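You operate a simulated robot arm through the tools that you are given. There is no shell and no other tool. Be economical: measure what you need, move in short steps, check, and stop when the job is done.

You are at the controls of a simulated two-armed robot. One attempt, no reset.

TASK
Take the pressure off the manifold, then lift the cap with the white knob on to the ledge.
Fine: inlet shut, gauge at zero, vent shut again, before the wing nut is loosened; no drips; the other valves and nut stay.

It is judged by the outcome, as a careful person would: the job done as asked, and still so three seconds after it is handed in. It fails if anything else is knocked over, pushed out of place, dropped, spilled or broken. A push-on lid holds only when it is set on centred and level and pressed home; a screw cap is set on level and turned clockwise until tight.

THE ROBOT
Two 7-joint arms with two-finger parallel grippers on one trunk, on a base that drives. Base frame: it is fixed to the floor where the robot stands at the start and does not move with it; the origin is under the middle of the robot, x ahead of it, y to its left, z up. Units: mm, degrees, N and s.
The left shoulder is at the start at [-87, 119, 840], the right one opposite. With the tool pointing down near the work surface each hand reaches from about 140 to 580 mm from the robot's upright axis, wherever it stands, measured 20 degrees to its own side. Places, roughly: blue valve handle marked four [600, 0, 1400]; blue valve handle marked one [600, 400, 800]; blue valve handle marked three [600, 100, 1200]; blue valve handle marked two [600, 200, 1000]; cap with white knob (6x6x5 cm) [500, 300, 800]; drain handle of manifold [400, 400, 700]; gauge of slanted manifold [700, 100, 1000]; grey wing nut [400, 100, 800]; red valve handle marked inlet [400, 0, 700]; top of narrow ledge [500, 0, 800]; vent handle of manifold [600, 0, 1100]; white wing nut [400, 300, 800]. Payload 3.43 kg a hand.
The tool frame of a hand sits at the grasp point between the pads (the TCP): z along the fingers, y along the line on which they close. The tips reach 30 mm beyond it. The gripper opens to 94 mm. The fingers are 28 mm wide and 10 mm thick; the gripper's body (50 by 96 mm) begins 55 mm behind the TCP.
Orientation is that of the tool frame in the base frame, as [roll, pitch, yaw] about the fixed x, y, z axes, in that order (R = Rz(yaw) Ry(pitch) Rx(roll)). With the fingers straight down and closing along the base's y, the tool's x points along the base's -x, its y along +y and its z along -z.

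THE INTERFACE
- The arms move only by the tool move_arm. It takes "left_increments", "right_increments" or both (then of equal length, played together; a hand with none holds still); each is a list that holds one entry, the list of rows, each a list of 7 numbers: the shift along the tool's x, y, z in cm, then the turn, a rotation vector about the tool's x, y, z in degrees, then the closure, from 0 (fully open) to 1 (shut). In form: [[[tx, ty, tz, ax, ay, az, claw], ...]]. A call has 1 to 12 rows; each row shifts and turns the commanded pose from where the row before left it, along the tool's axes as they then stand. A row lasts 0.2 s, in which the tool goes at most 50 mm and 8.6 degrees; a call with a longer step from one row to the next is refused whole, and so is a gripper value outside its range. A pose out of reach is approached as far as the arm can. The call stops where the force on the tool passes 90 N (or 10 N more than at its start, if that is more) or the arm is blocked; 0.2 s more then pass. Each finger travels about 153 mm/s and halts on what it meets, pressing with about 24 N; the grip force reading is that of the motor and also rises with nothing between the fingers. The clock runs only during rows and for 0.2 s after the last one: add rows that do not move to give the fingers time. It gives the time, the measured TCP pose, the force on the tool (base axes), the opening and the grip force at its end, in the units of the frame above (readings bear some noise), with the torque about the TCP (base axes, N m) and any sound that the robot's microphone picked up, and new pictures: "show" is both (left out), scene, wrist or none (wrist: the cameras of the hands that moved).
- Cameras (640 x 400 px; columns grow to the right, rows downward): "scene" is now at [26.4, 21.8, 1544.4]; the picture's right is [0.30, -0.95, 0.00], its down [-0.75, -0.24, -0.62] and it looks along [0.59, 0.19, -0.79] (base axes); focal length 267 px, centre (320, 200). "left" rides on the left gripper at [76, -14, -103] in its tool frame; the picture's right is [0.18, 0.98, 0.00], its down [-0.75, 0.14, -0.64] and it looks along [-0.63, 0.12, 0.77] (tool axes); focal length 243 px, centre (320, 200). "right" rides on the right gripper at [76, 14, -103] in its tool frame; the picture's right is [-0.18, 0.98, 0.00], its down [-0.75, -0.14, -0.64] and it looks along [-0.63, -0.12, 0.77] (tool axes); focal length 243 px, centre (320, 200). There is no depth. A picture from a camera that has moved, and an enlarged one, comes with that camera's place and axes in the base frame and with its lens.
- slide_trunk(by): slides the trunk up (or, below 0, down) by that many mm; the arms and the scene camera ride with it, the base frame stays. It gives what a move gives, with no picture.
- steer(legs): drives the robot by 1 to 6 legs, each [ahead, left, turn to the left] in mm, mm and degrees, along the robot's own axes; the way and the turn of a leg run together, so that a leg with both is an arc; at most 1500 mm and 180 degrees a leg. The arms and the cameras ride along, it lands a little off, and it stops where it bumps. It gives what a move gives, and a new picture of the scene camera.
- aim_head(pan, tilt): turns the head with the scene camera to pan (to the left, within 143 degrees either way) and tilt (down, from -29 to 69), counted from straight ahead of the robot. It gives what a move gives, and a new picture of the scene camera.
- inspect(camera, box): a new picture of the part [left, top, right, bottom] of that camera's present view, enlarged. No time passes.
- hand_in(): hands the job in; it is judged then, once.

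Go step by step. Nothing tells you exact positions but the pictures and the camera data: compare them with the known pose of the tool, close in by small moves and look again before you grip or let go. The budget is 120 turns and 260 pictures, counting those below and the enlarged ones. Unless the task says otherwise, let go and move clear before handing in, and close with one line.

The tools are called after "Request:" as name(argument=value, ...) on one line, values as JSON. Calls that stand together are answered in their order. move_arm: Moves the arms, as the interface text tells. Its arguments: {"type":"object","properties":{"left_increments":{"type":"array","items":{"type":"array","items":{"type":"array","items":{"type":"number"}}}},"right_increments":{"type":"array","items":{"type":"array","items":{"type":"array","items":{"type":"number"}}}},"show":{"type":"string","enum":["both","scene","wrist","none"]}},"required":[]} The other tools are called the same way: slide_trunk (by) slides the trunk up or down; steer (legs) drives the base; aim_head (pan, tilt) turns the head that bears the scene camera; inspect (camera, box) takes an enlarged picture of a part of a camera's view; hand_in () hands the job in.

At the start:

```text
time: 0.0
left_ee_pos: [243.1, 170.7, 1251.4]
left_ee_rot: [-179.9, -0.1, -179.9]
left_ft_force: [-1.3, 0.2, 0.1]
left_ft_torque: [-0.03, 0.05, 0.02]
left_gripper_width: 94.1
left_finger_force: 0.0
right_ee_pos: [297.1, -19.7, 1195.9]
right_ee_rot: [-179.9, 0.0, -180.0]
right_ft_force: [0.0, -0.3, -0.1]
right_ft_torque: [-0.05, -0.01, 0.01]
right_gripper_width: 93.9
right_finger_force: 0.1
trunk travel left (down, up): [-264.0, 71.0]
robot x, y, heading: [3.8, 3.5, 0.0]
head pan, tilt: [17.7, 51.8]
```

scene: 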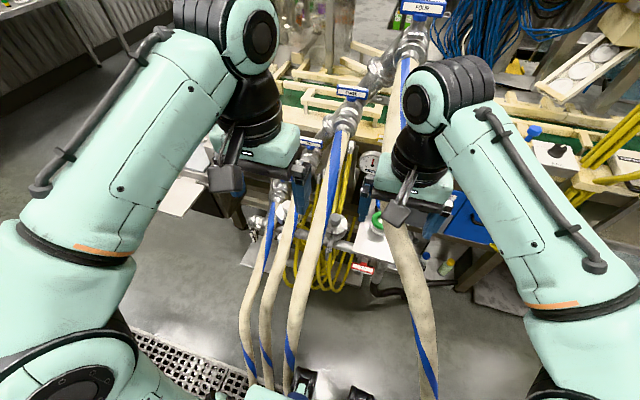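
right: 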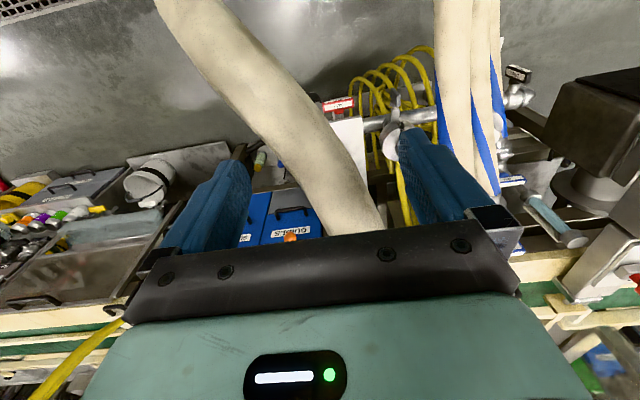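
left: 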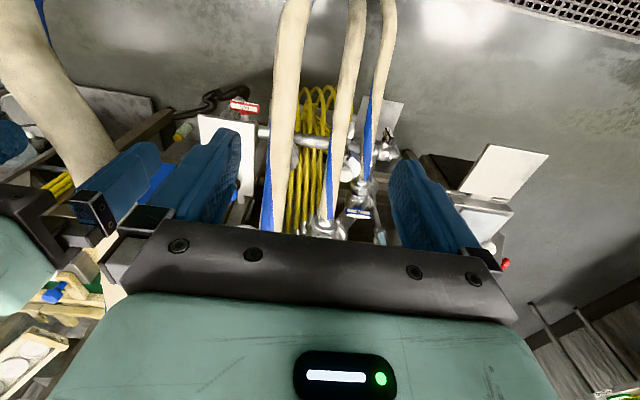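

I see a slanted manifold behind several hoses, with the arms partly blocking the view. I'll enlarge the middle of the scene first.

Request:
inspect(camera="scene", box=[220, 100, 460, 300])

Request:
inspect(camera="left", box=[180, 60, 540, 285])

Request:
inspect(camera="right", box=[280, 40, 600, 240])

```text
2.00 times, centred on (340, 200) of scene
camera zoom: at [26.4, 21.8, 1544.4], right [0.3, -0.95, 0.0], down [-0.75, -0.24, -0.62], along [0.59, 0.19, -0.79], focal length 534 px, centre (280, 200)
```

zoom: 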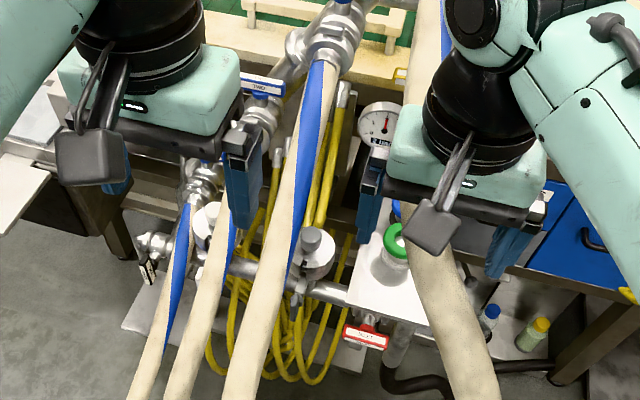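

```text
1.78 times, centred on (360, 172) of left
camera zoom: at [167.3, 155.8, 1354.6], right [-0.18, 0.98, 0.0], down [0.75, 0.14, 0.64], along [0.63, 0.12, -0.77], focal length 431 px, centre (249, 249)
```

zoom: 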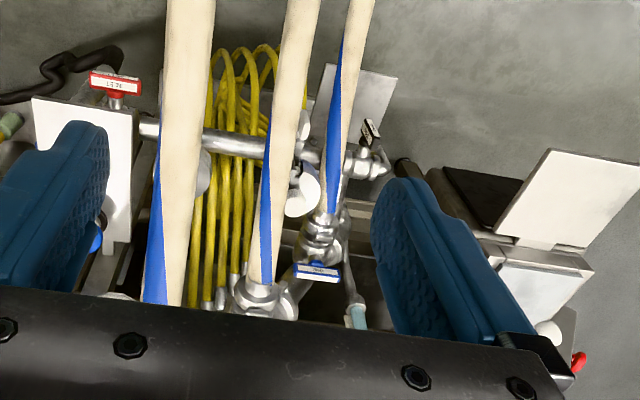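

```text
2.00 times, centred on (440, 140) of right
camera zoom: at [221.5, -4.8, 1298.0], right [0.18, 0.98, 0.0], down [0.75, -0.14, 0.64], along [0.63, -0.12, -0.77], focal length 485 px, centre (80, 320)
```

zoom: 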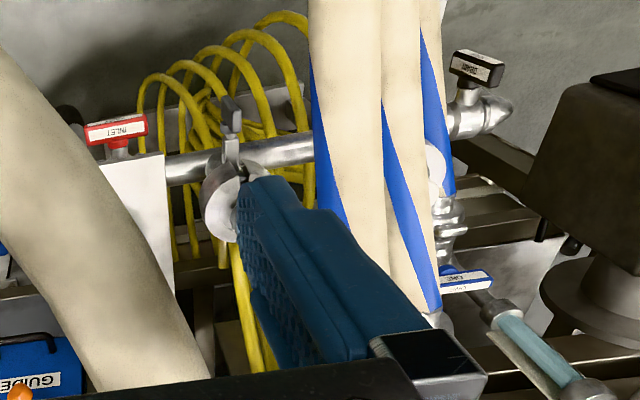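

The arms block the view, so I'll move both hands outwards and look again.

Request:
move_arm(left_increments=[[[0, 4, 0, 0, 0, 0, 0], [0, 4, 0, 0, 0, 0, 0], [0, 4, 0, 0, 0, 0, 0], [0, 4, 0, 0, 0, 0, 0], [0, 4, 0, 0, 0, 0, 0], [0, 4, 0, 0, 0, 0, 0]]], right_increments=[[[0, -4, 0, 0, 0, 0, 0], [0, -4, 0, 0, 0, 0, 0], [0, -4, 0, 0, 0, 0, 0], [0, -4, 0, 0, 0, 0, 0], [0, -4, 0, 0, 0, 0, 0], [0, -4, 0, 0, 0, 0, 0]]], show="scene")

Request:
aim_head(pan=12, tilt=45)

Request:
inspect(camera="scene", box=[220, 100, 460, 250])

Request:
inspect(camera="scene", box=[220, 220, 460, 370])

```text
time: 1.4
left_ee_pos: [259.1, 376.2, 1247.2]
left_ee_rot: [179.2, 2.0, -180.0]
left_ft_force: [0.4, -0.9, 0.2]
left_ft_torque: [0.03, 0.03, 0.01]
left_gripper_width: 94.0
left_finger_force: 0.0
left hand out of reach, approached as far as the arm can: row 5, 6
right_ee_pos: [296.9, -261.5, 1194.5]
right_ee_rot: [-179.9, -0.1, 180.0]
right_ft_force: [0.5, 0.0, 1.5]
right_ft_torque: [0.0, 0.03, 0.01]
right_gripper_width: 94.4
right_finger_force: 0.2
trunk travel left (down, up): [-264.0, 71.0]
robot x, y, heading: [-2.0, 0.4, 0.4]
head pan, tilt: [17.7, 51.8]
camera scene: at [27.1, 21.7, 1544.4], right [0.3, -0.95, 0.0], down [-0.75, -0.24, -0.62], along [0.59, 0.19, -0.79], focal length 267 px, centre (320, 200)
```

scene: 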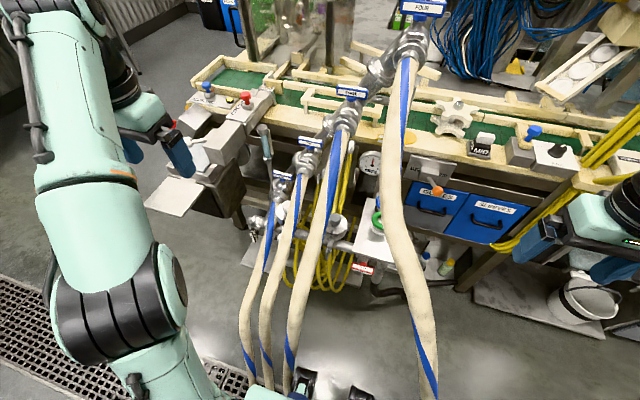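

```text
time: 2.1
left_ee_pos: [257.0, 377.0, 1248.0]
left_ee_rot: [179.2, 2.0, -179.9]
left_ft_force: [0.2, 0.4, 0.9]
left_ft_torque: [-0.01, 0.02, 0.01]
left_gripper_width: 94.0
left_finger_force: 0.1
right_ee_pos: [295.6, -260.3, 1194.7]
right_ee_rot: [180.0, 0.1, 179.9]
right_ft_force: [0.4, 0.4, 0.3]
right_ft_torque: [0.0, 0.01, 0.0]
right_gripper_width: 94.1
right_finger_force: 0.0
trunk travel left (down, up): [-264.0, 71.0]
robot x, y, heading: [-0.9, -3.6, -0.1]
head pan, tilt: [12.0, 45.0]
camera scene: at [34.2, 15.9, 1553.6], right [0.21, -0.98, 0.0], down [-0.69, -0.15, -0.71], along [0.69, 0.15, -0.71], focal length 267 px, centre (320, 200)
```

scene: 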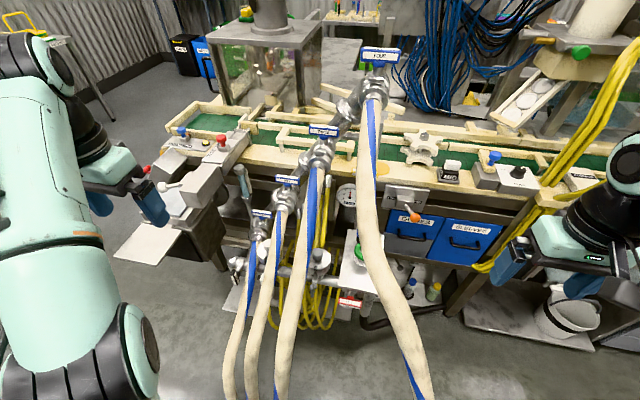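

```text
2.67 times, centred on (340, 175) of scene
camera zoom: at [34.2, 15.9, 1553.6], right [0.21, -0.98, 0.0], down [-0.69, -0.15, -0.71], along [0.69, 0.15, -0.71], focal length 712 px, centre (267, 267)
```

zoom: 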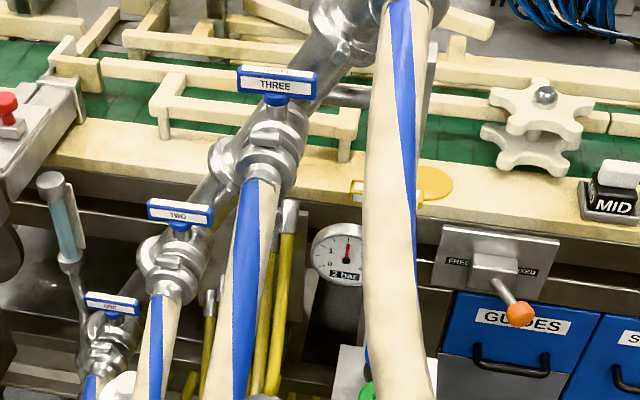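

```text
2.67 times, centred on (340, 295) of scene
camera zoom: at [34.2, 15.9, 1553.6], right [0.21, -0.98, 0.0], down [-0.69, -0.15, -0.71], along [0.69, 0.15, -0.71], focal length 712 px, centre (267, -53)
```

zoom: 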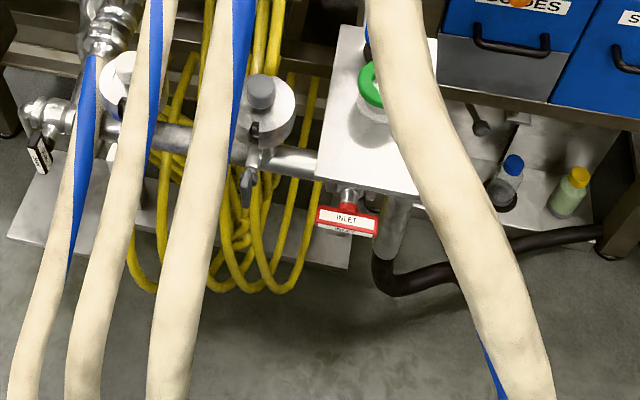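

The hoses come down in front of the manifold. The inlet handle is near (400, 5, 750) and the grey-knob cap near (510, 130, 800). I'll lower the trunk and tilt the head less for a more frontal view.

Request:
slide_trunk(by=-150)

Request:
aim_head(pan=12, tilt=40)

Request:
inspect(camera="scene", box=[240, 100, 400, 200])

Request:
inspect(camera="scene", box=[220, 200, 460, 350])

Request:
inspect(camera="right", box=[0, 0, 640, 400])

Request:
inspect(camera="left", box=[0, 0, 640, 400])

```text
time: 3.8
left_ee_pos: [256.6, 377.2, 1080.7]
left_ee_rot: [179.2, -1.5, -179.8]
left_ft_force: [-0.9, 0.4, 0.4]
left_ft_torque: [-0.02, 0.01, 0.01]
left_gripper_width: 94.0
left_finger_force: 0.1
right_ee_pos: [296.1, -260.7, 1044.3]
right_ee_rot: [179.9, -0.1, 180.0]
right_ft_force: [-0.3, -0.5, -0.5]
right_ft_torque: [0.01, -0.01, 0.01]
right_gripper_width: 93.9
right_finger_force: 0.0
trunk travel left (down, up): [-114.0, 221.0]
robot x, y, heading: [1.9, -0.6, 0.0]
head pan, tilt: [12.0, 45.0]
```

```text
time: 4.5
left_ee_pos: [257.7, 378.2, 1079.8]
left_ee_rot: [179.2, -1.4, -179.8]
left_ft_force: [0.3, 0.7, -0.5]
left_ft_torque: [-0.01, -0.01, 0.01]
left_gripper_width: 94.1
left_finger_force: 0.2
right_ee_pos: [297.1, -259.8, 1044.6]
right_ee_rot: [-180.0, 0.0, -180.0]
right_ft_force: [0.2, -0.5, 0.2]
right_ft_torque: [0.02, -0.01, -0.03]
right_gripper_width: 94.0
right_finger_force: 0.1
trunk travel left (down, up): [-114.0, 221.0]
robot x, y, heading: [-4.6, 1.9, 0.2]
head pan, tilt: [12.0, 40.0]
camera scene: at [54.2, 16.6, 1410.4], right [0.21, -0.98, 0.0], down [-0.63, -0.13, -0.77], along [0.75, 0.16, -0.64], focal length 267 px, centre (320, 200)
```

scene: 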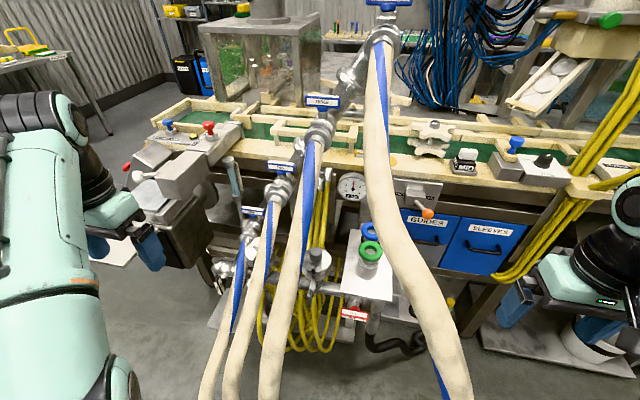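

```text
4.00 times, centred on (320, 150) of scene
camera zoom: at [54.2, 16.6, 1410.4], right [0.21, -0.98, 0.0], down [-0.63, -0.13, -0.77], along [0.75, 0.16, -0.64], focal length 1068 px, centre (320, 400)
```

zoom: 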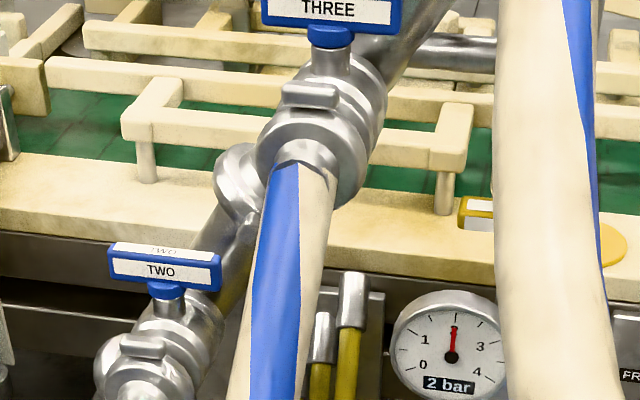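

```text
2.67 times, centred on (340, 275) of scene
camera zoom: at [54.2, 16.6, 1410.4], right [0.21, -0.98, 0.0], down [-0.63, -0.13, -0.77], along [0.75, 0.16, -0.64], focal length 712 px, centre (267, 0)
```

zoom: 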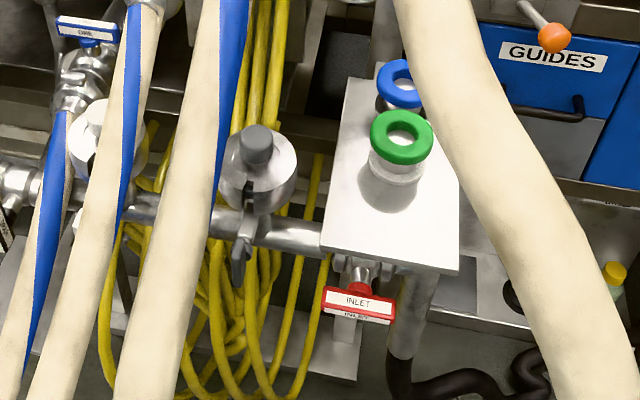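

```text
1.00 times, centred on (320, 200) of right (not enlarged: the box is as wide or as high as the picture)
camera zoom: at [221.4, -244.8, 1147.9], right [0.18, 0.98, 0.0], down [0.75, -0.14, 0.64], along [0.63, -0.12, -0.77], focal length 243 px, centre (320, 200)
```

zoom: 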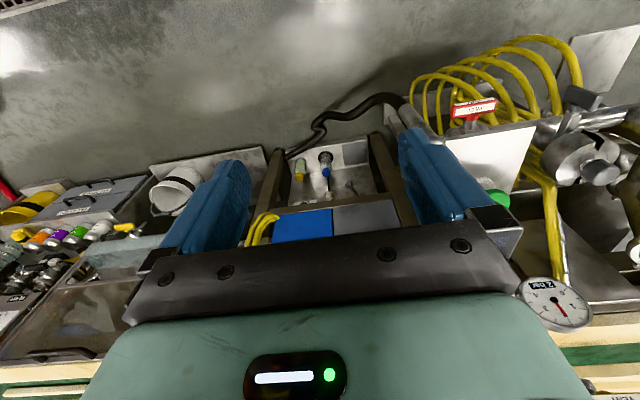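

```text
1.00 times, centred on (320, 200) of left (not enlarged: the box is as wide or as high as the picture)
camera zoom: at [183.9, 360.9, 1183.5], right [-0.19, 0.98, 0.02], down [0.77, 0.13, 0.63], along [0.61, 0.13, -0.78], focal length 243 px, centre (320, 200)
```

zoom: 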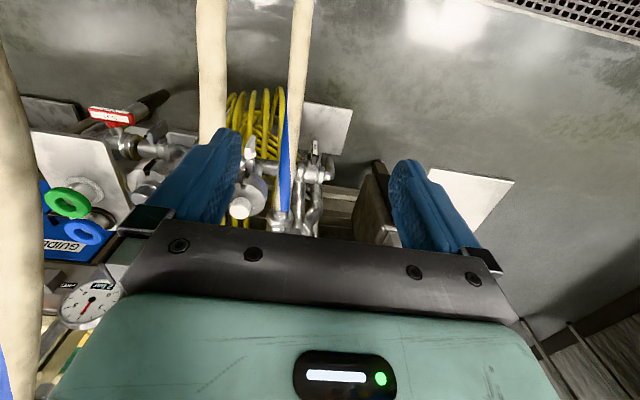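

The gauge reads about 2 bar. I can't see the vent handle behind hose four, so I'll turn the right hand to look at it with the wrist camera.

Request:
move_arm(right_increments=[[[0, 0, -1, 0, 0, -8, 0], [0, 0, -1, 0, 0, -8, 0], [0, 0, -1, 0, 0, -8, 0], [0, 0, -1, 0, 0, -8, 0], [0, 0, 0, 0, -8, 0, 0], [0, 0, 0, 0, -8, 0, 0], [0, 0, 0, 0, -8, 0, 0], [0, 0, 0, 0, -8, 0, 0], [0, 0, 0, 0, -8, 0, 0]]], show="wrist")

```text
time: 6.5
left_ee_pos: [257.1, 377.7, 1080.1]
left_ee_rot: [179.2, -1.4, -179.9]
left_ft_force: [0.4, -0.4, -0.5]
left_ft_torque: [-0.01, -0.05, 0.03]
left_gripper_width: 94.0
left_finger_force: 0.1
right_ee_pos: [299.0, -261.6, 1073.6]
right_ee_rot: [178.9, 39.4, -153.1]
right_ft_force: [-0.2, -0.7, -0.7]
right_ft_torque: [-0.01, -0.01, 0.0]
right_gripper_width: 93.9
right_finger_force: 0.0
right hand out of reach, approached as far as the arm can: row 4
trunk travel left (down, up): [-114.0, 221.0]
robot x, y, heading: [-0.3, 0.5, -0.1]
head pan, tilt: [12.0, 40.0]
camera right: at [184.3, -304.3, 1104.7], right [-0.33, 0.94, 0.13], down [0.23, -0.06, 0.97], along [0.92, 0.35, -0.19], focal length 243 px, centre (320, 200)
```

right: 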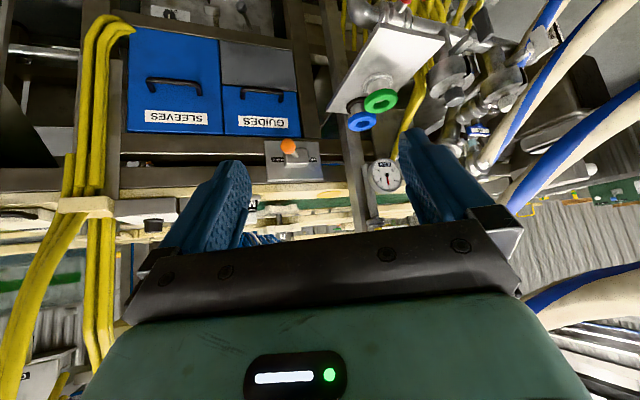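

I'll enlarge the region around the gauge and the white plate.

Request:
inspect(camera="right", box=[310, 0, 550, 200])

Request:
inspect(camera="scene", box=[330, 180, 430, 260])

```text
2.00 times, centred on (430, 100) of right
camera zoom: at [184.3, -304.3, 1104.7], right [-0.33, 0.94, 0.13], down [0.23, -0.06, 0.97], along [0.92, 0.35, -0.19], focal length 485 px, centre (100, 400)
```

zoom: 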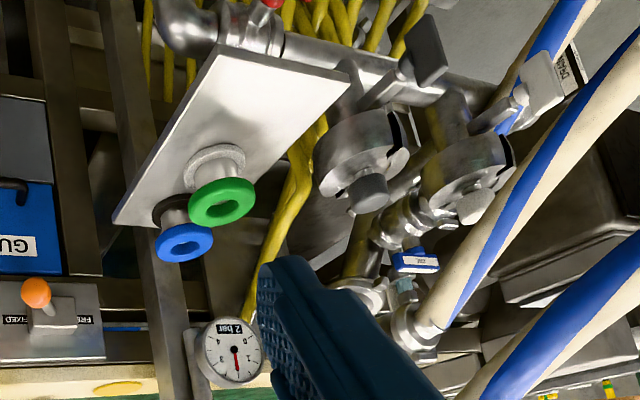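

```text
5.00 times, centred on (380, 220) of scene
camera zoom: at [53.7, 16.3, 1410.4], right [0.21, -0.98, 0.0], down [-0.63, -0.13, -0.77], along [0.75, 0.16, -0.64], focal length 1335 px, centre (20, 100)
```

zoom: 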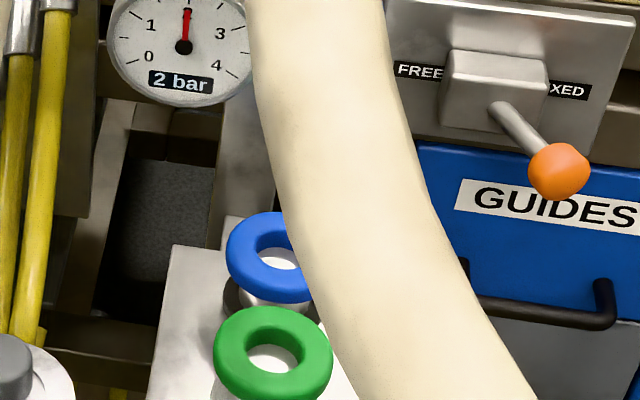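

The stub pipe right of handle three leads behind hose four, and the vent is probably there. I'll raise the right hand to look.

Request:
move_arm(right_increments=[[[-2.4, 0, -2.9, 0, 0, 0, 0], [-2.4, 0, -2.9, 0, 0, 0, 0], [-2.4, 0, -2.9, 0, 0, 0, 0], [-2.4, 0, -2.9, 0, 0, 0, 0], [-2.4, 0, -2.9, 0, 0, 0, 0]]], show="wrist")

Request:
inspect(camera="right", box=[310, 80, 470, 220])

```text
time: 7.7
left_ee_pos: [257.0, 377.4, 1081.0]
left_ee_rot: [179.1, -1.4, -179.8]
left_ft_force: [-0.4, -1.1, 0.2]
left_ft_torque: [0.02, 0.0, 0.01]
left_gripper_width: 94.2
left_finger_force: 0.1
right_ee_pos: [292.9, -259.3, 1226.2]
right_ee_rot: [179.0, 39.4, -153.2]
right_ft_force: [0.0, 0.8, 0.1]
right_ft_torque: [0.0, -0.01, -0.01]
right_gripper_width: 94.0
right_finger_force: 0.1
right hand out of reach, approached as far as the arm can: row 5
trunk travel left (down, up): [-114.0, 221.0]
robot x, y, heading: [0.5, -3.5, -0.2]
head pan, tilt: [12.0, 40.0]
camera right: at [178.0, -303.3, 1259.1], right [-0.33, 0.94, 0.13], down [0.23, -0.06, 0.97], along [0.92, 0.35, -0.2], focal length 243 px, centre (320, 200)
```

right: 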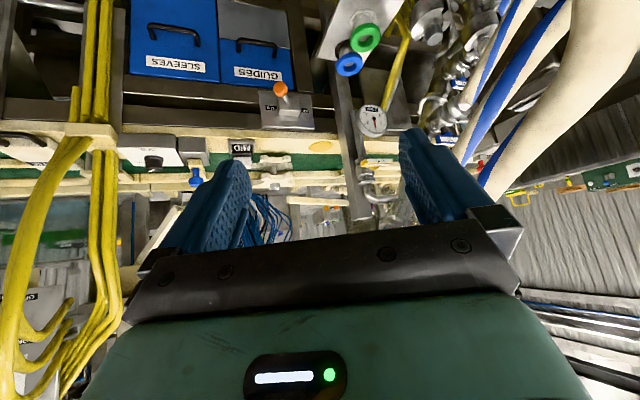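

```text
2.86 times, centred on (390, 150) of right
camera zoom: at [178.0, -303.3, 1259.1], right [-0.33, 0.94, 0.13], down [0.23, -0.06, 0.97], along [0.92, 0.35, -0.2], focal length 693 px, centre (120, 343)
```

zoom: 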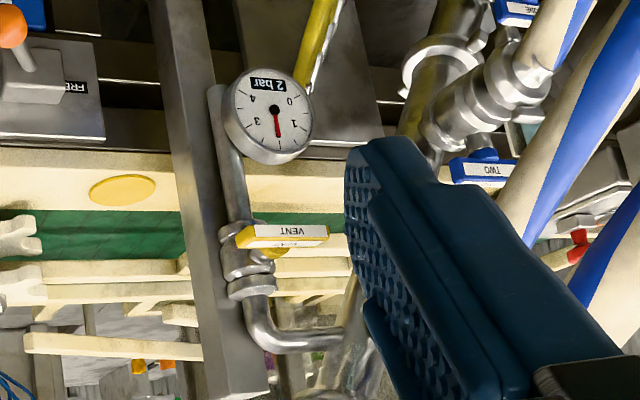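

I found the vent: a yellow T-handle near (510, 5, 1130), behind hose four. The inlet comes first, so I'll lower the right hand on the right side of hose four and then go under it.

Request:
move_arm(right_increments=[[[2.7, 0, 3.3, 0, 0, 0, 0], [2.7, 0, 3.3, 0, 0, 0, 0], [2.7, 0, 3.3, 0, 0, 0, 0], [2.7, 0, 3.3, 0, 0, 0, 0], [2.7, 0, 3.3, 0, 0, 0, 0], [2.7, 0, 3.3, 0, 0, 0, 0], [2.7, 0, 3.3, 0, 0, 0, 0]]])

Request:
inspect(camera="right", box=[340, 0, 640, 200])

```text
time: 9.3
left_ee_pos: [257.7, 377.7, 1079.6]
left_ee_rot: [179.2, -1.4, -179.9]
left_ft_force: [-0.6, 0.0, 0.1]
left_ft_torque: [0.05, -0.02, 0.01]
left_gripper_width: 94.0
left_finger_force: 0.1
right_ee_pos: [292.8, -254.7, 928.4]
right_ee_rot: [179.0, 39.4, -153.1]
right_ft_force: [0.3, 0.6, -0.1]
right_ft_torque: [-0.02, 0.01, 0.02]
right_gripper_width: 93.7
right_finger_force: 0.0
trunk travel left (down, up): [-114.0, 221.0]
robot x, y, heading: [-1.3, -2.5, -0.1]
head pan, tilt: [12.0, 40.0]
camera scene: at [54.4, 16.4, 1410.4], right [0.21, -0.98, 0.0], down [-0.63, -0.13, -0.77], along [0.75, 0.16, -0.64], focal length 267 px, centre (320, 200)
camera right: at [177.8, -299.9, 959.9], right [-0.33, 0.94, 0.13], down [0.23, -0.06, 0.97], along [0.92, 0.35, -0.19], focal length 243 px, centre (320, 200)
```

scene: 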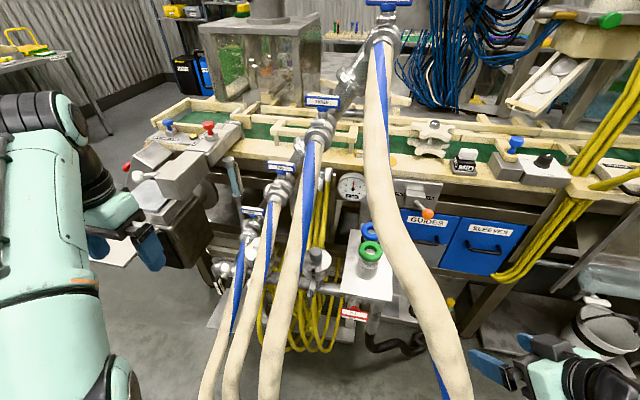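
right: 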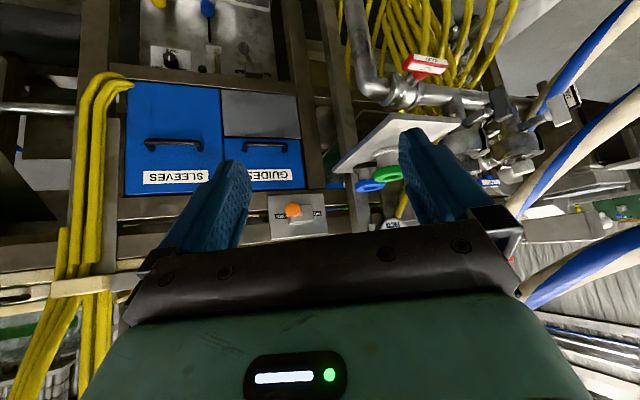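

```text
2.00 times, centred on (490, 100) of right
camera zoom: at [177.8, -299.9, 959.9], right [-0.33, 0.94, 0.13], down [0.23, -0.06, 0.97], along [0.92, 0.35, -0.19], focal length 485 px, centre (-20, 400)
```

zoom: 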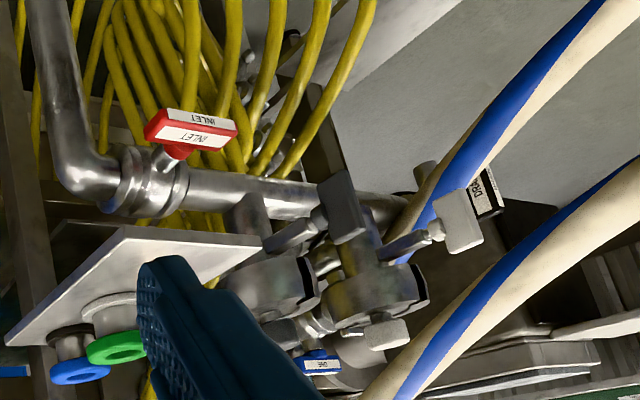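

The inlet's stem points straight at the robot and its bar lies along the pipe, so it is open. The bar is centred at about (411, 2, 721). Before going under the hoses I'll check where they run near my body.

Request:
aim_head(pan=-10, tilt=69)

```text
time: 10.2
left_ee_pos: [257.5, 377.6, 1079.7]
left_ee_rot: [179.3, -1.4, -179.9]
left_ft_force: [0.5, -0.3, -0.6]
left_ft_torque: [0.0, 0.01, 0.01]
left_gripper_width: 94.0
left_finger_force: 0.1
right_ee_pos: [294.2, -255.5, 930.3]
right_ee_rot: [179.1, 39.3, -153.1]
right_ft_force: [-0.2, 0.5, 0.4]
right_ft_torque: [0.01, 0.02, 0.0]
right_gripper_width: 94.0
right_finger_force: 0.1
trunk travel left (down, up): [-114.0, 221.0]
robot x, y, heading: [1.4, -2.9, -0.0]
head pan, tilt: [-10.0, 68.8]
camera scene: at [26.1, -10.8, 1374.3], right [-0.17, -0.98, 0.0], down [-0.92, 0.16, -0.36], along [0.36, -0.06, -0.93], focal length 267 px, centre (320, 200)
```

scene: 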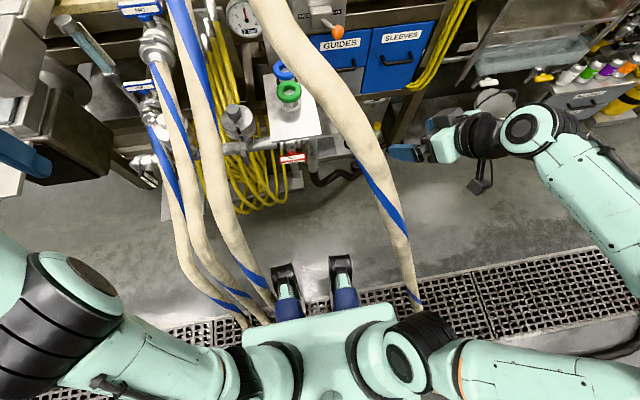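

Hose four drops to the floor near (0, −250), so there's room to pass underneath it in front. I'll first straighten the right hand to point forward.

Request:
move_arm(right_increments=[[[0, 0, -1, 4.25, 0, 5.2, 0], [0, 0, -1, 4.25, 0, 5.2, 0], [0, 0, -1, 4.25, 0, 5.2, 0], [0, 0, -1, 4.25, 0, 5.2, 0], [1, 0, -1, 0, -7.2, 0, 0], [1, 0, -1, 0, -7.2, 0, 0], [1, 0, -1, 0, -7.2, 0, 0], [1, 0, -1, 0, -7.2, 0, 0], [1, 0, -1, 0, -7.2, 0, 0], [1, 0, -1, 0, -7.2, 0, 0], [1, 0, -1, 0, -7.2, 0, 0]]], show="scene")

```text
time: 12.6
left_ee_pos: [257.2, 378.7, 1079.1]
left_ee_rot: [179.1, -1.4, -179.9]
left_ft_force: [-0.1, 0.3, -0.7]
left_ft_torque: [-0.03, 0.03, -0.02]
left_gripper_width: 94.1
left_finger_force: 0.1
right_ee_pos: [213.0, -317.8, 1016.3]
right_ee_rot: [126.1, 88.9, 126.7]
right_ft_force: [0.9, -0.5, -0.3]
right_ft_torque: [0.01, -0.01, -0.02]
right_gripper_width: 94.1
right_finger_force: 0.1
right hand out of reach, approached as far as the arm can: row 8, 9, 10, 11
trunk travel left (down, up): [-114.0, 221.0]
robot x, y, heading: [-0.2, -1.1, 0.1]
head pan, tilt: [-10.0, 68.8]
camera scene: at [26.0, -11.4, 1374.3], right [-0.17, -0.98, 0.0], down [-0.92, 0.16, -0.36], along [0.36, -0.06, -0.93], focal length 267 px, centre (320, 200)
```

scene: 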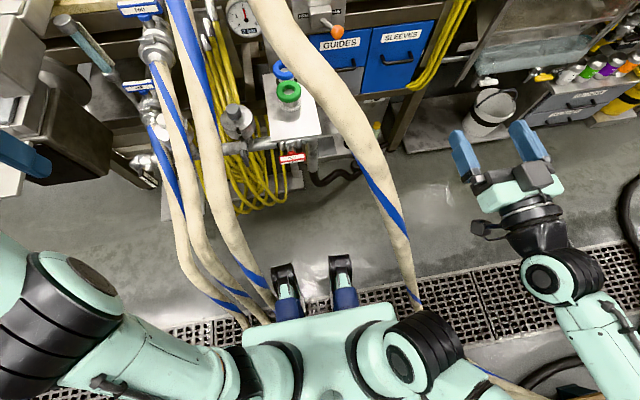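

The hand now points forward. I'll lower it to the inlet's height.

Request:
move_arm(right_increments=[[[4, 1, 0, 0, 0, 0, 0], [4, 1, 0, 0, 0, 0, 0], [4, 1, 0, 0, 0, 0, 0], [4, 1, 0, 0, 0, 0, 0], [4, 1, 0, 0, 0, 0, 0], [4, 1, 0, 0, 0, 0, 0]]])

```text
time: 14.0
left_ee_pos: [258.3, 377.7, 1080.0]
left_ee_rot: [179.3, -1.3, -179.8]
left_ft_force: [0.5, -0.9, 0.8]
left_ft_torque: [0.01, 0.0, -0.02]
left_gripper_width: 94.1
left_finger_force: 0.0
right_ee_pos: [282.8, -362.4, 843.0]
right_ee_rot: [130.0, 89.1, 130.8]
right_ft_force: [0.0, -0.1, 0.2]
right_ft_torque: [0.01, -0.02, 0.0]
right_gripper_width: 94.1
right_finger_force: 0.0
right hand out of reach, approached as far as the arm can: row 1, 2, 3, 4, 5, 6
trunk travel left (down, up): [-114.0, 221.0]
robot x, y, heading: [2.8, 3.1, 0.1]
head pan, tilt: [-10.0, 68.8]
camera scene: at [26.3, -11.2, 1374.3], right [-0.17, -0.98, 0.0], down [-0.92, 0.16, -0.36], along [0.36, -0.06, -0.93], focal length 267 px, centre (320, 200)
camera right: at [180.8, -347.8, 768.5], right [-0.01, 0.98, 0.2], down [-0.63, -0.16, 0.76], along [0.77, -0.12, 0.62], focal length 243 px, centre (320, 200)
```

scene: 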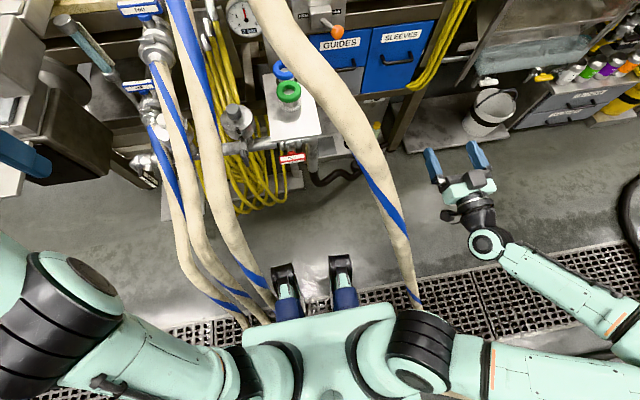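
right: 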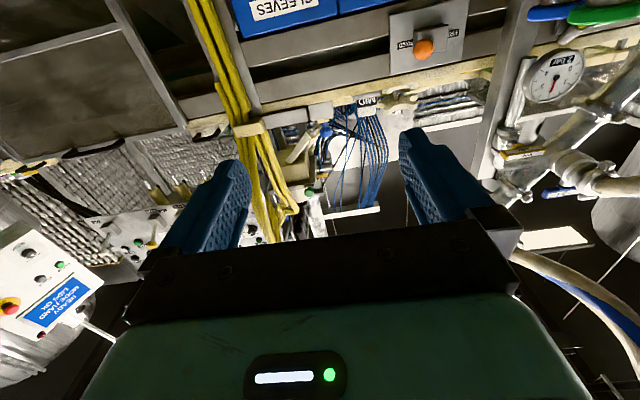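

The wrist is near a limit in this orientation. I'll roll it toward the grip I need and see whether reach improves.

Request:
move_arm(right_increments=[[[0, 0, 0, 0, 0, -8.2, 0], [0, 0, 0, 0, 0, -8.2, 0], [0, 0, 0, 0, 0, -8.2, 0], [0, 0, 0, 0, 0, -8.2, 0], [0, 0, 0, 0, 0, -8.2, 0], [0, 0, 0, 0, 0, -8.2, 0], [0, 0, 0, 0, 0, -8.2, 0], [0, 0, 0, 0, 0, -8.2, 0], [0, 0, 0, 0, 0, -8.2, 0], [0, 0, 0, 0, 0, -8.2, 0], [0, 0, 0, 0, 0, -8.2, 0]]])

```text
time: 16.4
left_ee_pos: [258.1, 377.0, 1079.7]
left_ee_rot: [179.2, -1.5, -179.8]
left_ft_force: [-0.1, 1.4, 0.2]
left_ft_torque: [0.0, -0.02, 0.03]
left_gripper_width: 94.3
left_finger_force: 0.1
right_ee_pos: [283.9, -362.0, 842.6]
right_ee_rot: [-90.6, 0.3, -89.2]
right_ft_force: [0.2, -0.8, -0.6]
right_ft_torque: [0.0, 0.0, 0.01]
right_gripper_width: 93.9
right_finger_force: 0.1
trunk travel left (down, up): [-114.0, 221.0]
robot x, y, heading: [-1.2, -0.4, -0.2]
head pan, tilt: [-10.0, 68.8]
camera scene: at [26.1, -10.8, 1374.3], right [-0.17, -0.98, 0.0], down [-0.92, 0.16, -0.36], along [0.36, -0.06, -0.93], focal length 267 px, centre (320, 200)
camera right: at [183.0, -438.4, 829.4], right [-0.01, 0.19, -0.98], down [-0.65, 0.74, 0.15], along [0.76, 0.64, 0.11], focal length 243 px, centre (320, 200)
```

scene: 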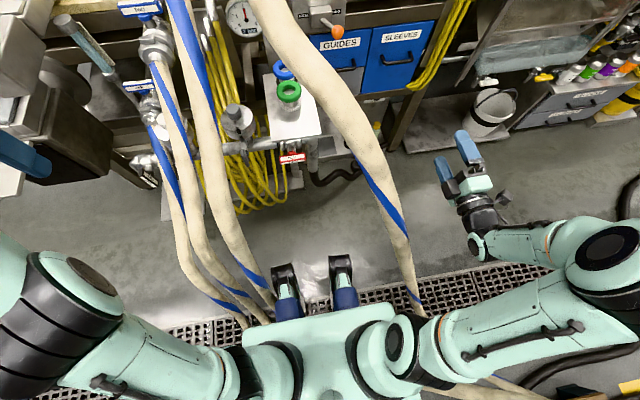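
right: 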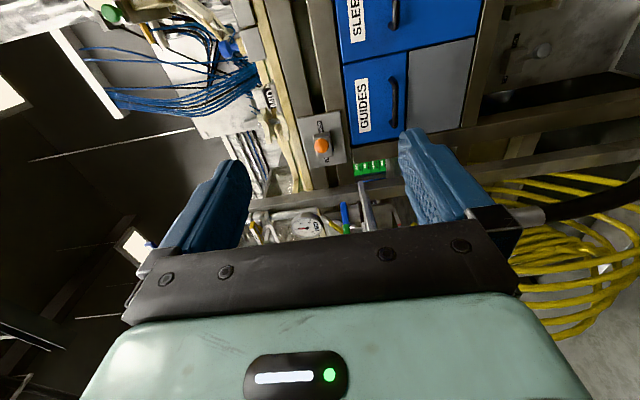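

That orientation works. I'll lower to about z 722 and move left in stages.

Request:
move_arm(right_increments=[[[-1, 3, 0, 0, 0, 0, 0], [-1, 3, 0, 0, 0, 0, 0], [-1, 3, 0, 0, 0, 0, 0], [-1, 3, 0, 0, 0, 0, 0], [-4, 0, 0, 0, 0, 0, 0], [-4, 0, 0, 0, 0, 0, 0], [-4, 0, 0, 0, 0, 0, 0]]])

```text
time: 18.0
left_ee_pos: [257.5, 378.2, 1078.8]
left_ee_rot: [179.2, -1.4, -179.7]
left_ft_force: [-0.3, -0.2, 0.6]
left_ft_torque: [0.02, 0.0, 0.0]
left_gripper_width: 94.1
left_finger_force: 0.0
right_ee_pos: [323.5, -228.7, 696.0]
right_ee_rot: [-90.6, 0.5, -89.5]
right_ft_force: [0.5, 0.4, 0.0]
right_ft_torque: [-0.01, 0.03, 0.01]
right_gripper_width: 93.9
right_finger_force: 0.2
right hand out of reach, approached as far as the arm can: row 1, 2, 5, 6, 7
trunk travel left (down, up): [-114.0, 221.0]
robot x, y, heading: [-0.5, -0.8, 0.1]
head pan, tilt: [-10.0, 68.8]
camera scene: at [26.3, -10.4, 1374.3], right [-0.17, -0.98, 0.0], down [-0.92, 0.16, -0.36], along [0.36, -0.06, -0.93], focal length 267 px, centre (320, 200)
camera right: at [222.6, -304.3, 683.1], right [-0.01, 0.19, -0.98], down [-0.65, 0.75, 0.15], along [0.76, 0.64, 0.12], focal length 243 px, centre (320, 200)
```

scene: 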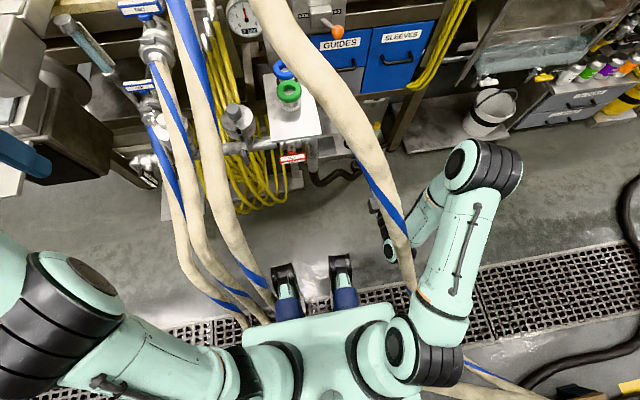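
right: 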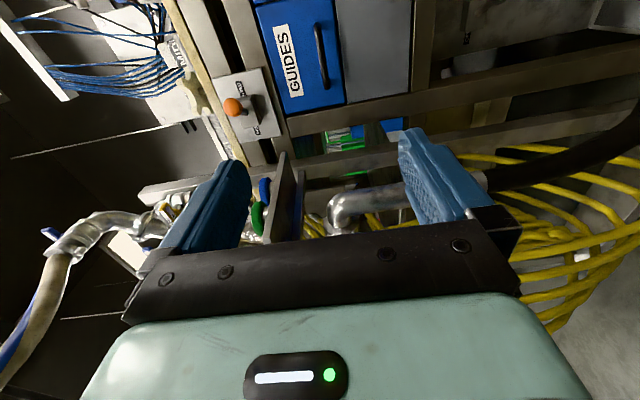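

The arm is folded too tightly this close in. I'll take the hand back out to the right and back the robot off a little.

Request:
move_arm(right_increments=[[[4, 0, 1, 0, 0, 0, 0], [4, 0, 1, 0, 0, 0, 0], [4, -1, 1, 0, 0, 0, 0], [4, -1, 1, 0, 0, 0, 0]]], show="none")

Request:
steer(legs=[[-80, 0, 0]])

```text
time: 19.0
left_ee_pos: [257.1, 378.5, 1079.4]
left_ee_rot: [179.2, -1.4, -179.8]
left_ft_force: [0.5, -1.0, 0.0]
left_ft_torque: [0.02, -0.01, -0.01]
left_gripper_width: 94.3
left_finger_force: 0.1
right_ee_pos: [366.2, -388.9, 714.0]
right_ee_rot: [-90.6, 0.6, -89.3]
right_ft_force: [0.0, 0.8, -0.4]
right_ft_torque: [0.0, -0.04, 0.0]
right_gripper_width: 94.2
right_finger_force: 0.0
trunk travel left (down, up): [-114.0, 221.0]
robot x, y, heading: [-1.5, -0.7, 0.2]
head pan, tilt: [-10.0, 68.8]
```

```text
time: 20.1
left_ee_pos: [177.6, 378.1, 1079.2]
left_ee_rot: [179.2, -1.4, -179.8]
left_ft_force: [-0.9, -0.3, 1.5]
left_ft_torque: [-0.01, -0.01, -0.02]
left_gripper_width: 94.1
left_finger_force: 0.0
right_ee_pos: [285.9, -388.8, 714.6]
right_ee_rot: [-90.7, 0.5, -89.4]
right_ft_force: [0.4, -0.4, 0.2]
right_ft_torque: [0.0, -0.03, 0.02]
right_gripper_width: 94.0
right_finger_force: 0.1
trunk travel left (down, up): [-114.0, 221.0]
robot x, y, heading: [-81.4, -0.7, 0.2]
head pan, tilt: [-10.0, 68.8]
camera scene: at [-54.4, -10.8, 1374.3], right [-0.17, -0.98, 0.0], down [-0.92, 0.16, -0.36], along [0.36, -0.06, -0.93], focal length 267 px, centre (320, 200)
```

scene: 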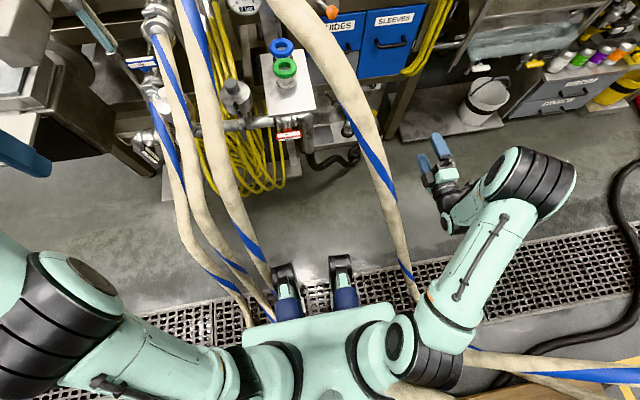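

Backing went cleanly, so I'll back off another 80 mm and then bring the hand in.

Request:
steer(legs=[[-80, 0, 0]])

Request:
move_arm(right_increments=[[[-4, 0, 2, 0, 0, 0, 0], [-4, 0, 2, 0, 0, 0, 0], [-4, 0, 1, 0, 0, 0, 0], [-4, 0, 0, 0, 0, 0, 0], [-4, 0, 0, 0, 0, 0, 0]]])

```text
time: 21.1
left_ee_pos: [98.1, 377.3, 1080.0]
left_ee_rot: [179.3, -1.4, -179.9]
left_ft_force: [0.1, -0.6, 0.0]
left_ft_torque: [0.0, -0.02, -0.02]
left_gripper_width: 94.0
left_finger_force: 0.1
right_ee_pos: [207.2, -389.1, 713.4]
right_ee_rot: [-90.5, 0.4, -89.4]
right_ft_force: [-0.2, -0.5, 0.2]
right_ft_torque: [-0.01, -0.04, -0.04]
right_gripper_width: 94.0
right_finger_force: 0.0
trunk travel left (down, up): [-114.0, 221.0]
robot x, y, heading: [-157.2, -0.7, 0.3]
head pan, tilt: [-10.0, 68.8]
camera scene: at [-134.4, -10.8, 1374.3], right [-0.17, -0.98, 0.0], down [-0.92, 0.16, -0.36], along [0.36, -0.06, -0.93], focal length 267 px, centre (320, 200)
```

scene: 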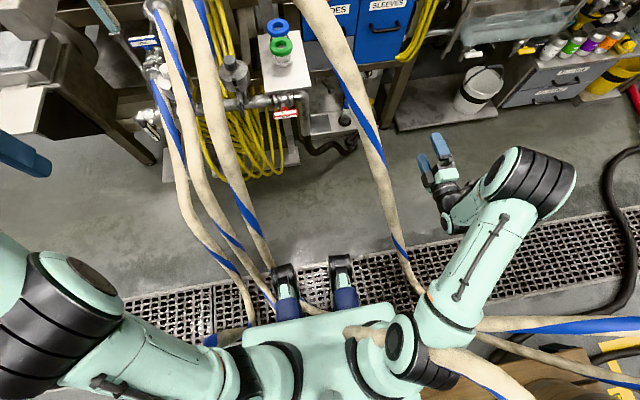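

```text
time: 22.3
left_ee_pos: [97.9, 377.7, 1078.7]
left_ee_rot: [179.2, -1.3, 180.0]
left_ft_force: [-1.4, -1.5, 0.1]
left_ft_torque: [0.0, -0.01, -0.01]
left_gripper_width: 93.6
left_finger_force: 0.1
right_ee_pos: [254.1, -188.3, 714.3]
right_ee_rot: [-90.6, 0.4, -89.4]
right_ft_force: [0.3, -0.5, -0.4]
right_ft_torque: [0.0, -0.01, 0.03]
right_gripper_width: 93.9
right_finger_force: 0.1
trunk travel left (down, up): [-114.0, 221.0]
robot x, y, heading: [-160.7, 1.3, 0.1]
head pan, tilt: [-10.0, 68.8]
camera scene: at [-133.3, -10.2, 1374.3], right [-0.17, -0.98, 0.0], down [-0.92, 0.16, -0.36], along [0.36, -0.06, -0.93], focal length 267 px, centre (320, 200)
camera right: at [153.2, -264.0, 701.6], right [-0.01, 0.19, -0.98], down [-0.65, 0.75, 0.15], along [0.76, 0.64, 0.12], focal length 243 px, centre (320, 200)
```

scene: 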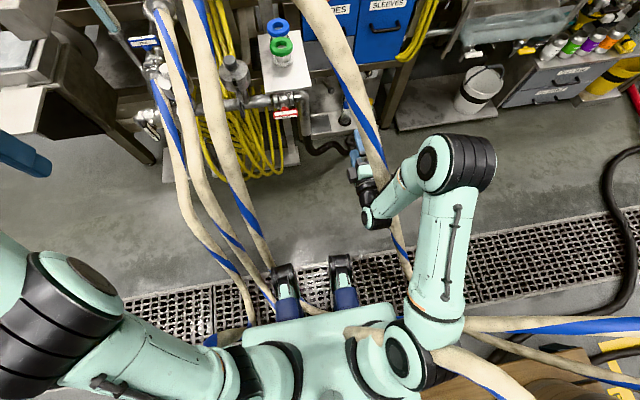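
right: 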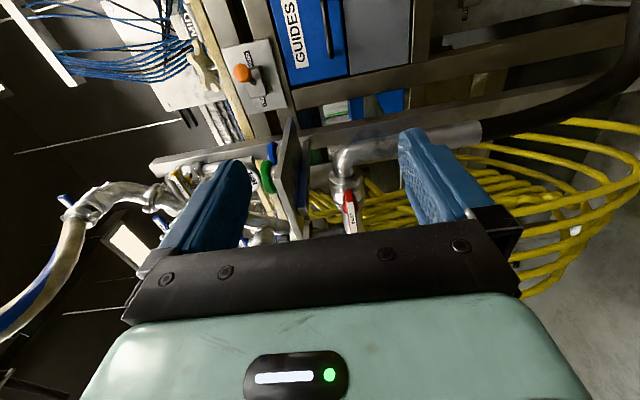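

I can reach now, but hose four would end up in the crook of this arm. It's better to approach from the right, under the hose, with the fingers slanting down-left. I'll take the hand out, turn it, and drive partway back in.

Request:
move_arm(right_increments=[[[4, 0, 0, 0, 0, 0, 0.5], [4, 0, 0, 0, 0, 0, 1], [4, 0, -0.5, 0, 0, 0, 1], [4, 0, -0.5, 0, 0, 0, 1], [4, 0, 0, 0, 0, 0, 1]]], show="none")

Request:
steer(legs=[[110, 0, 0]])

Request:
move_arm(right_increments=[[[0, -1, 0, 0, 0, 8.2, 1], [0, -1, 0, 0, 0, 8.2, 1], [0, -1, 0, 0, 0, 8.2, 1], [0, -1, 0, 0, 0, 8.2, 1], [0, 0, 0, 0, 0, 8.2, 1], [0, 0, 0, 0, 0, 8.2, 1], [0, 0, 0, 0, 0, 8.2, 1], [0, 0, 0, 0, 0, 8.2, 1], [0, 0, 0, 0, 0, 8.2, 1], [0, 0, 0, 0, 0, 8.2, 1], [0, 0, 0, 0, 0, 8.2, 1]]], show="none")

```text
time: 23.5
left_ee_pos: [98.9, 378.1, 1079.4]
left_ee_rot: [179.0, -1.4, -179.9]
left_ft_force: [0.1, -0.5, 0.2]
left_ft_torque: [-0.01, 0.0, 0.01]
left_gripper_width: 94.1
left_finger_force: 0.0
right_ee_pos: [247.1, -389.2, 712.9]
right_ee_rot: [-90.6, 0.5, -89.3]
right_ft_force: [-0.1, 0.5, 0.3]
right_ft_torque: [0.01, -0.04, 0.01]
right_gripper_width: 0.0
right_finger_force: 24.0
trunk travel left (down, up): [-114.0, 221.0]
robot x, y, heading: [-159.1, -1.6, -0.1]
head pan, tilt: [-10.0, 68.8]
```

```text
time: 24.7
left_ee_pos: [208.1, 377.3, 1079.3]
left_ee_rot: [179.2, -1.4, -179.9]
left_ft_force: [0.5, -0.4, -0.7]
left_ft_torque: [0.01, 0.03, -0.01]
left_gripper_width: 94.0
left_finger_force: 0.0
right_ee_pos: [356.7, -387.8, 712.8]
right_ee_rot: [-90.8, 0.5, -89.3]
right_ft_force: [-0.2, -0.1, -0.2]
right_ft_torque: [0.03, -0.02, -0.01]
right_gripper_width: 0.0
right_finger_force: 24.1
trunk travel left (down, up): [-114.0, 221.0]
robot x, y, heading: [-46.8, -0.0, -0.1]
head pan, tilt: [-10.0, 68.8]
camera scene: at [-23.5, -10.8, 1374.3], right [-0.17, -0.98, 0.0], down [-0.92, 0.16, -0.36], along [0.36, -0.06, -0.93], focal length 267 px, centre (320, 200)
```

scene: 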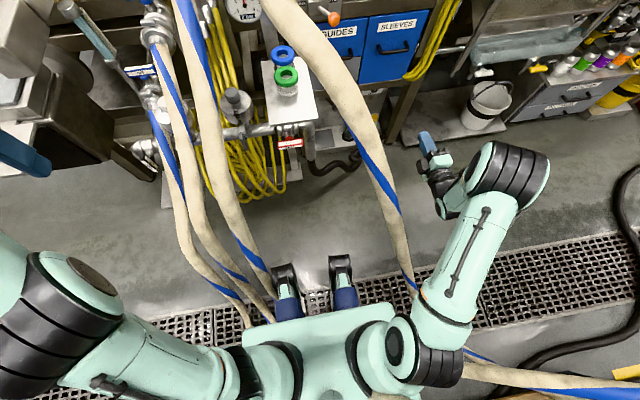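

```text
time: 27.1
left_ee_pos: [206.5, 376.9, 1080.3]
left_ee_rot: [179.1, -1.4, -180.0]
left_ft_force: [-0.4, -0.6, -0.1]
left_ft_torque: [0.0, 0.01, -0.03]
left_gripper_width: 93.9
left_finger_force: 0.2
right_ee_pos: [356.5, -397.2, 750.9]
right_ee_rot: [123.4, 88.9, 124.0]
right_ft_force: [-0.6, 0.0, -0.1]
right_ft_torque: [0.01, -0.02, -0.02]
right_gripper_width: 0.1
right_finger_force: 24.0
trunk travel left (down, up): [-114.0, 221.0]
robot x, y, heading: [-50.7, 0.5, 0.0]
head pan, tilt: [-10.0, 68.8]
```

Now I'll pitch the tool down 45° and yaw it left 40° towards the inlet.

Request:
move_arm(right_increments=[[[-1.5, 0, 0, 0, 7.5, 0, 1], [-1.5, 0, 0, 0, 7.5, 0, 1], [-1.5, 0, 0, 0, 7.5, 0, 1], [-1.5, 0, 0, 0, 7.5, 0, 1], [-1.5, 0, 0, 0, 7.5, 0, 1], [-1.5, 0, 0, 0, 7.5, 0, 1], [0, 0, 0, -5.6, 0, -5.6, 1], [0, 0, 0, -5.6, 0, -5.6, 1], [0, 0, 0, -5.6, 0, -5.6, 1], [0, 0, 0, -5.6, 0, -5.6, 1], [0, 0, 0, -5.6, 0, -5.6, 1]]])

```text
time: 29.5
left_ee_pos: [207.3, 377.4, 1079.4]
left_ee_rot: [179.1, -1.3, -179.9]
left_ft_force: [0.2, 0.4, 0.2]
left_ft_torque: [-0.03, 0.0, -0.02]
left_gripper_width: 93.6
left_finger_force: 0.0
right_ee_pos: [384.0, -394.1, 830.6]
right_ee_rot: [-179.2, 47.6, -138.4]
right_ft_force: [0.1, -0.2, -0.1]
right_ft_torque: [0.01, -0.02, -0.03]
right_gripper_width: 0.0
right_finger_force: 23.8
right hand out of reach, approached as far as the arm can: row 6
trunk travel left (down, up): [-114.0, 221.0]
robot x, y, heading: [-54.9, 1.3, 0.2]
head pan, tilt: [-10.0, 68.8]
camera scene: at [-24.3, -11.0, 1374.3], right [-0.17, -0.98, 0.0], down [-0.92, 0.16, -0.36], along [0.36, -0.06, -0.93], focal length 267 px, centre (320, 200)
camera right: at [279.3, -466.3, 843.2], right [-0.55, 0.82, 0.13], down [0.11, -0.08, 0.99], along [0.83, 0.56, -0.05], focal length 243 px, centre (320, 200)
```

scene: 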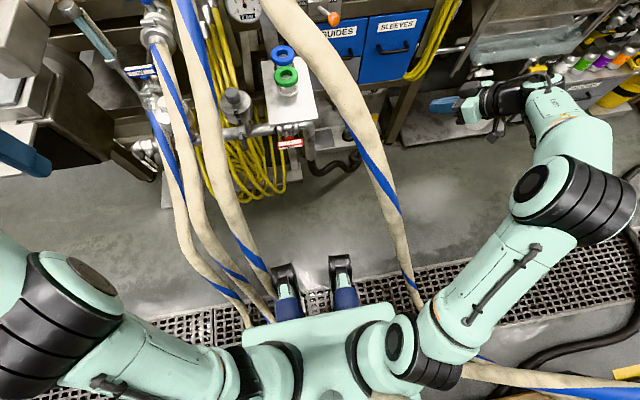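
right: 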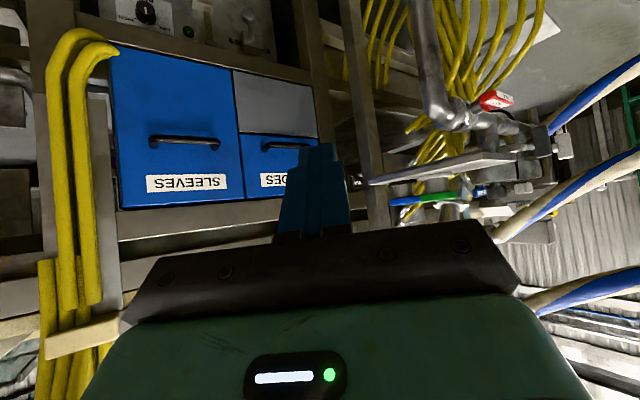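

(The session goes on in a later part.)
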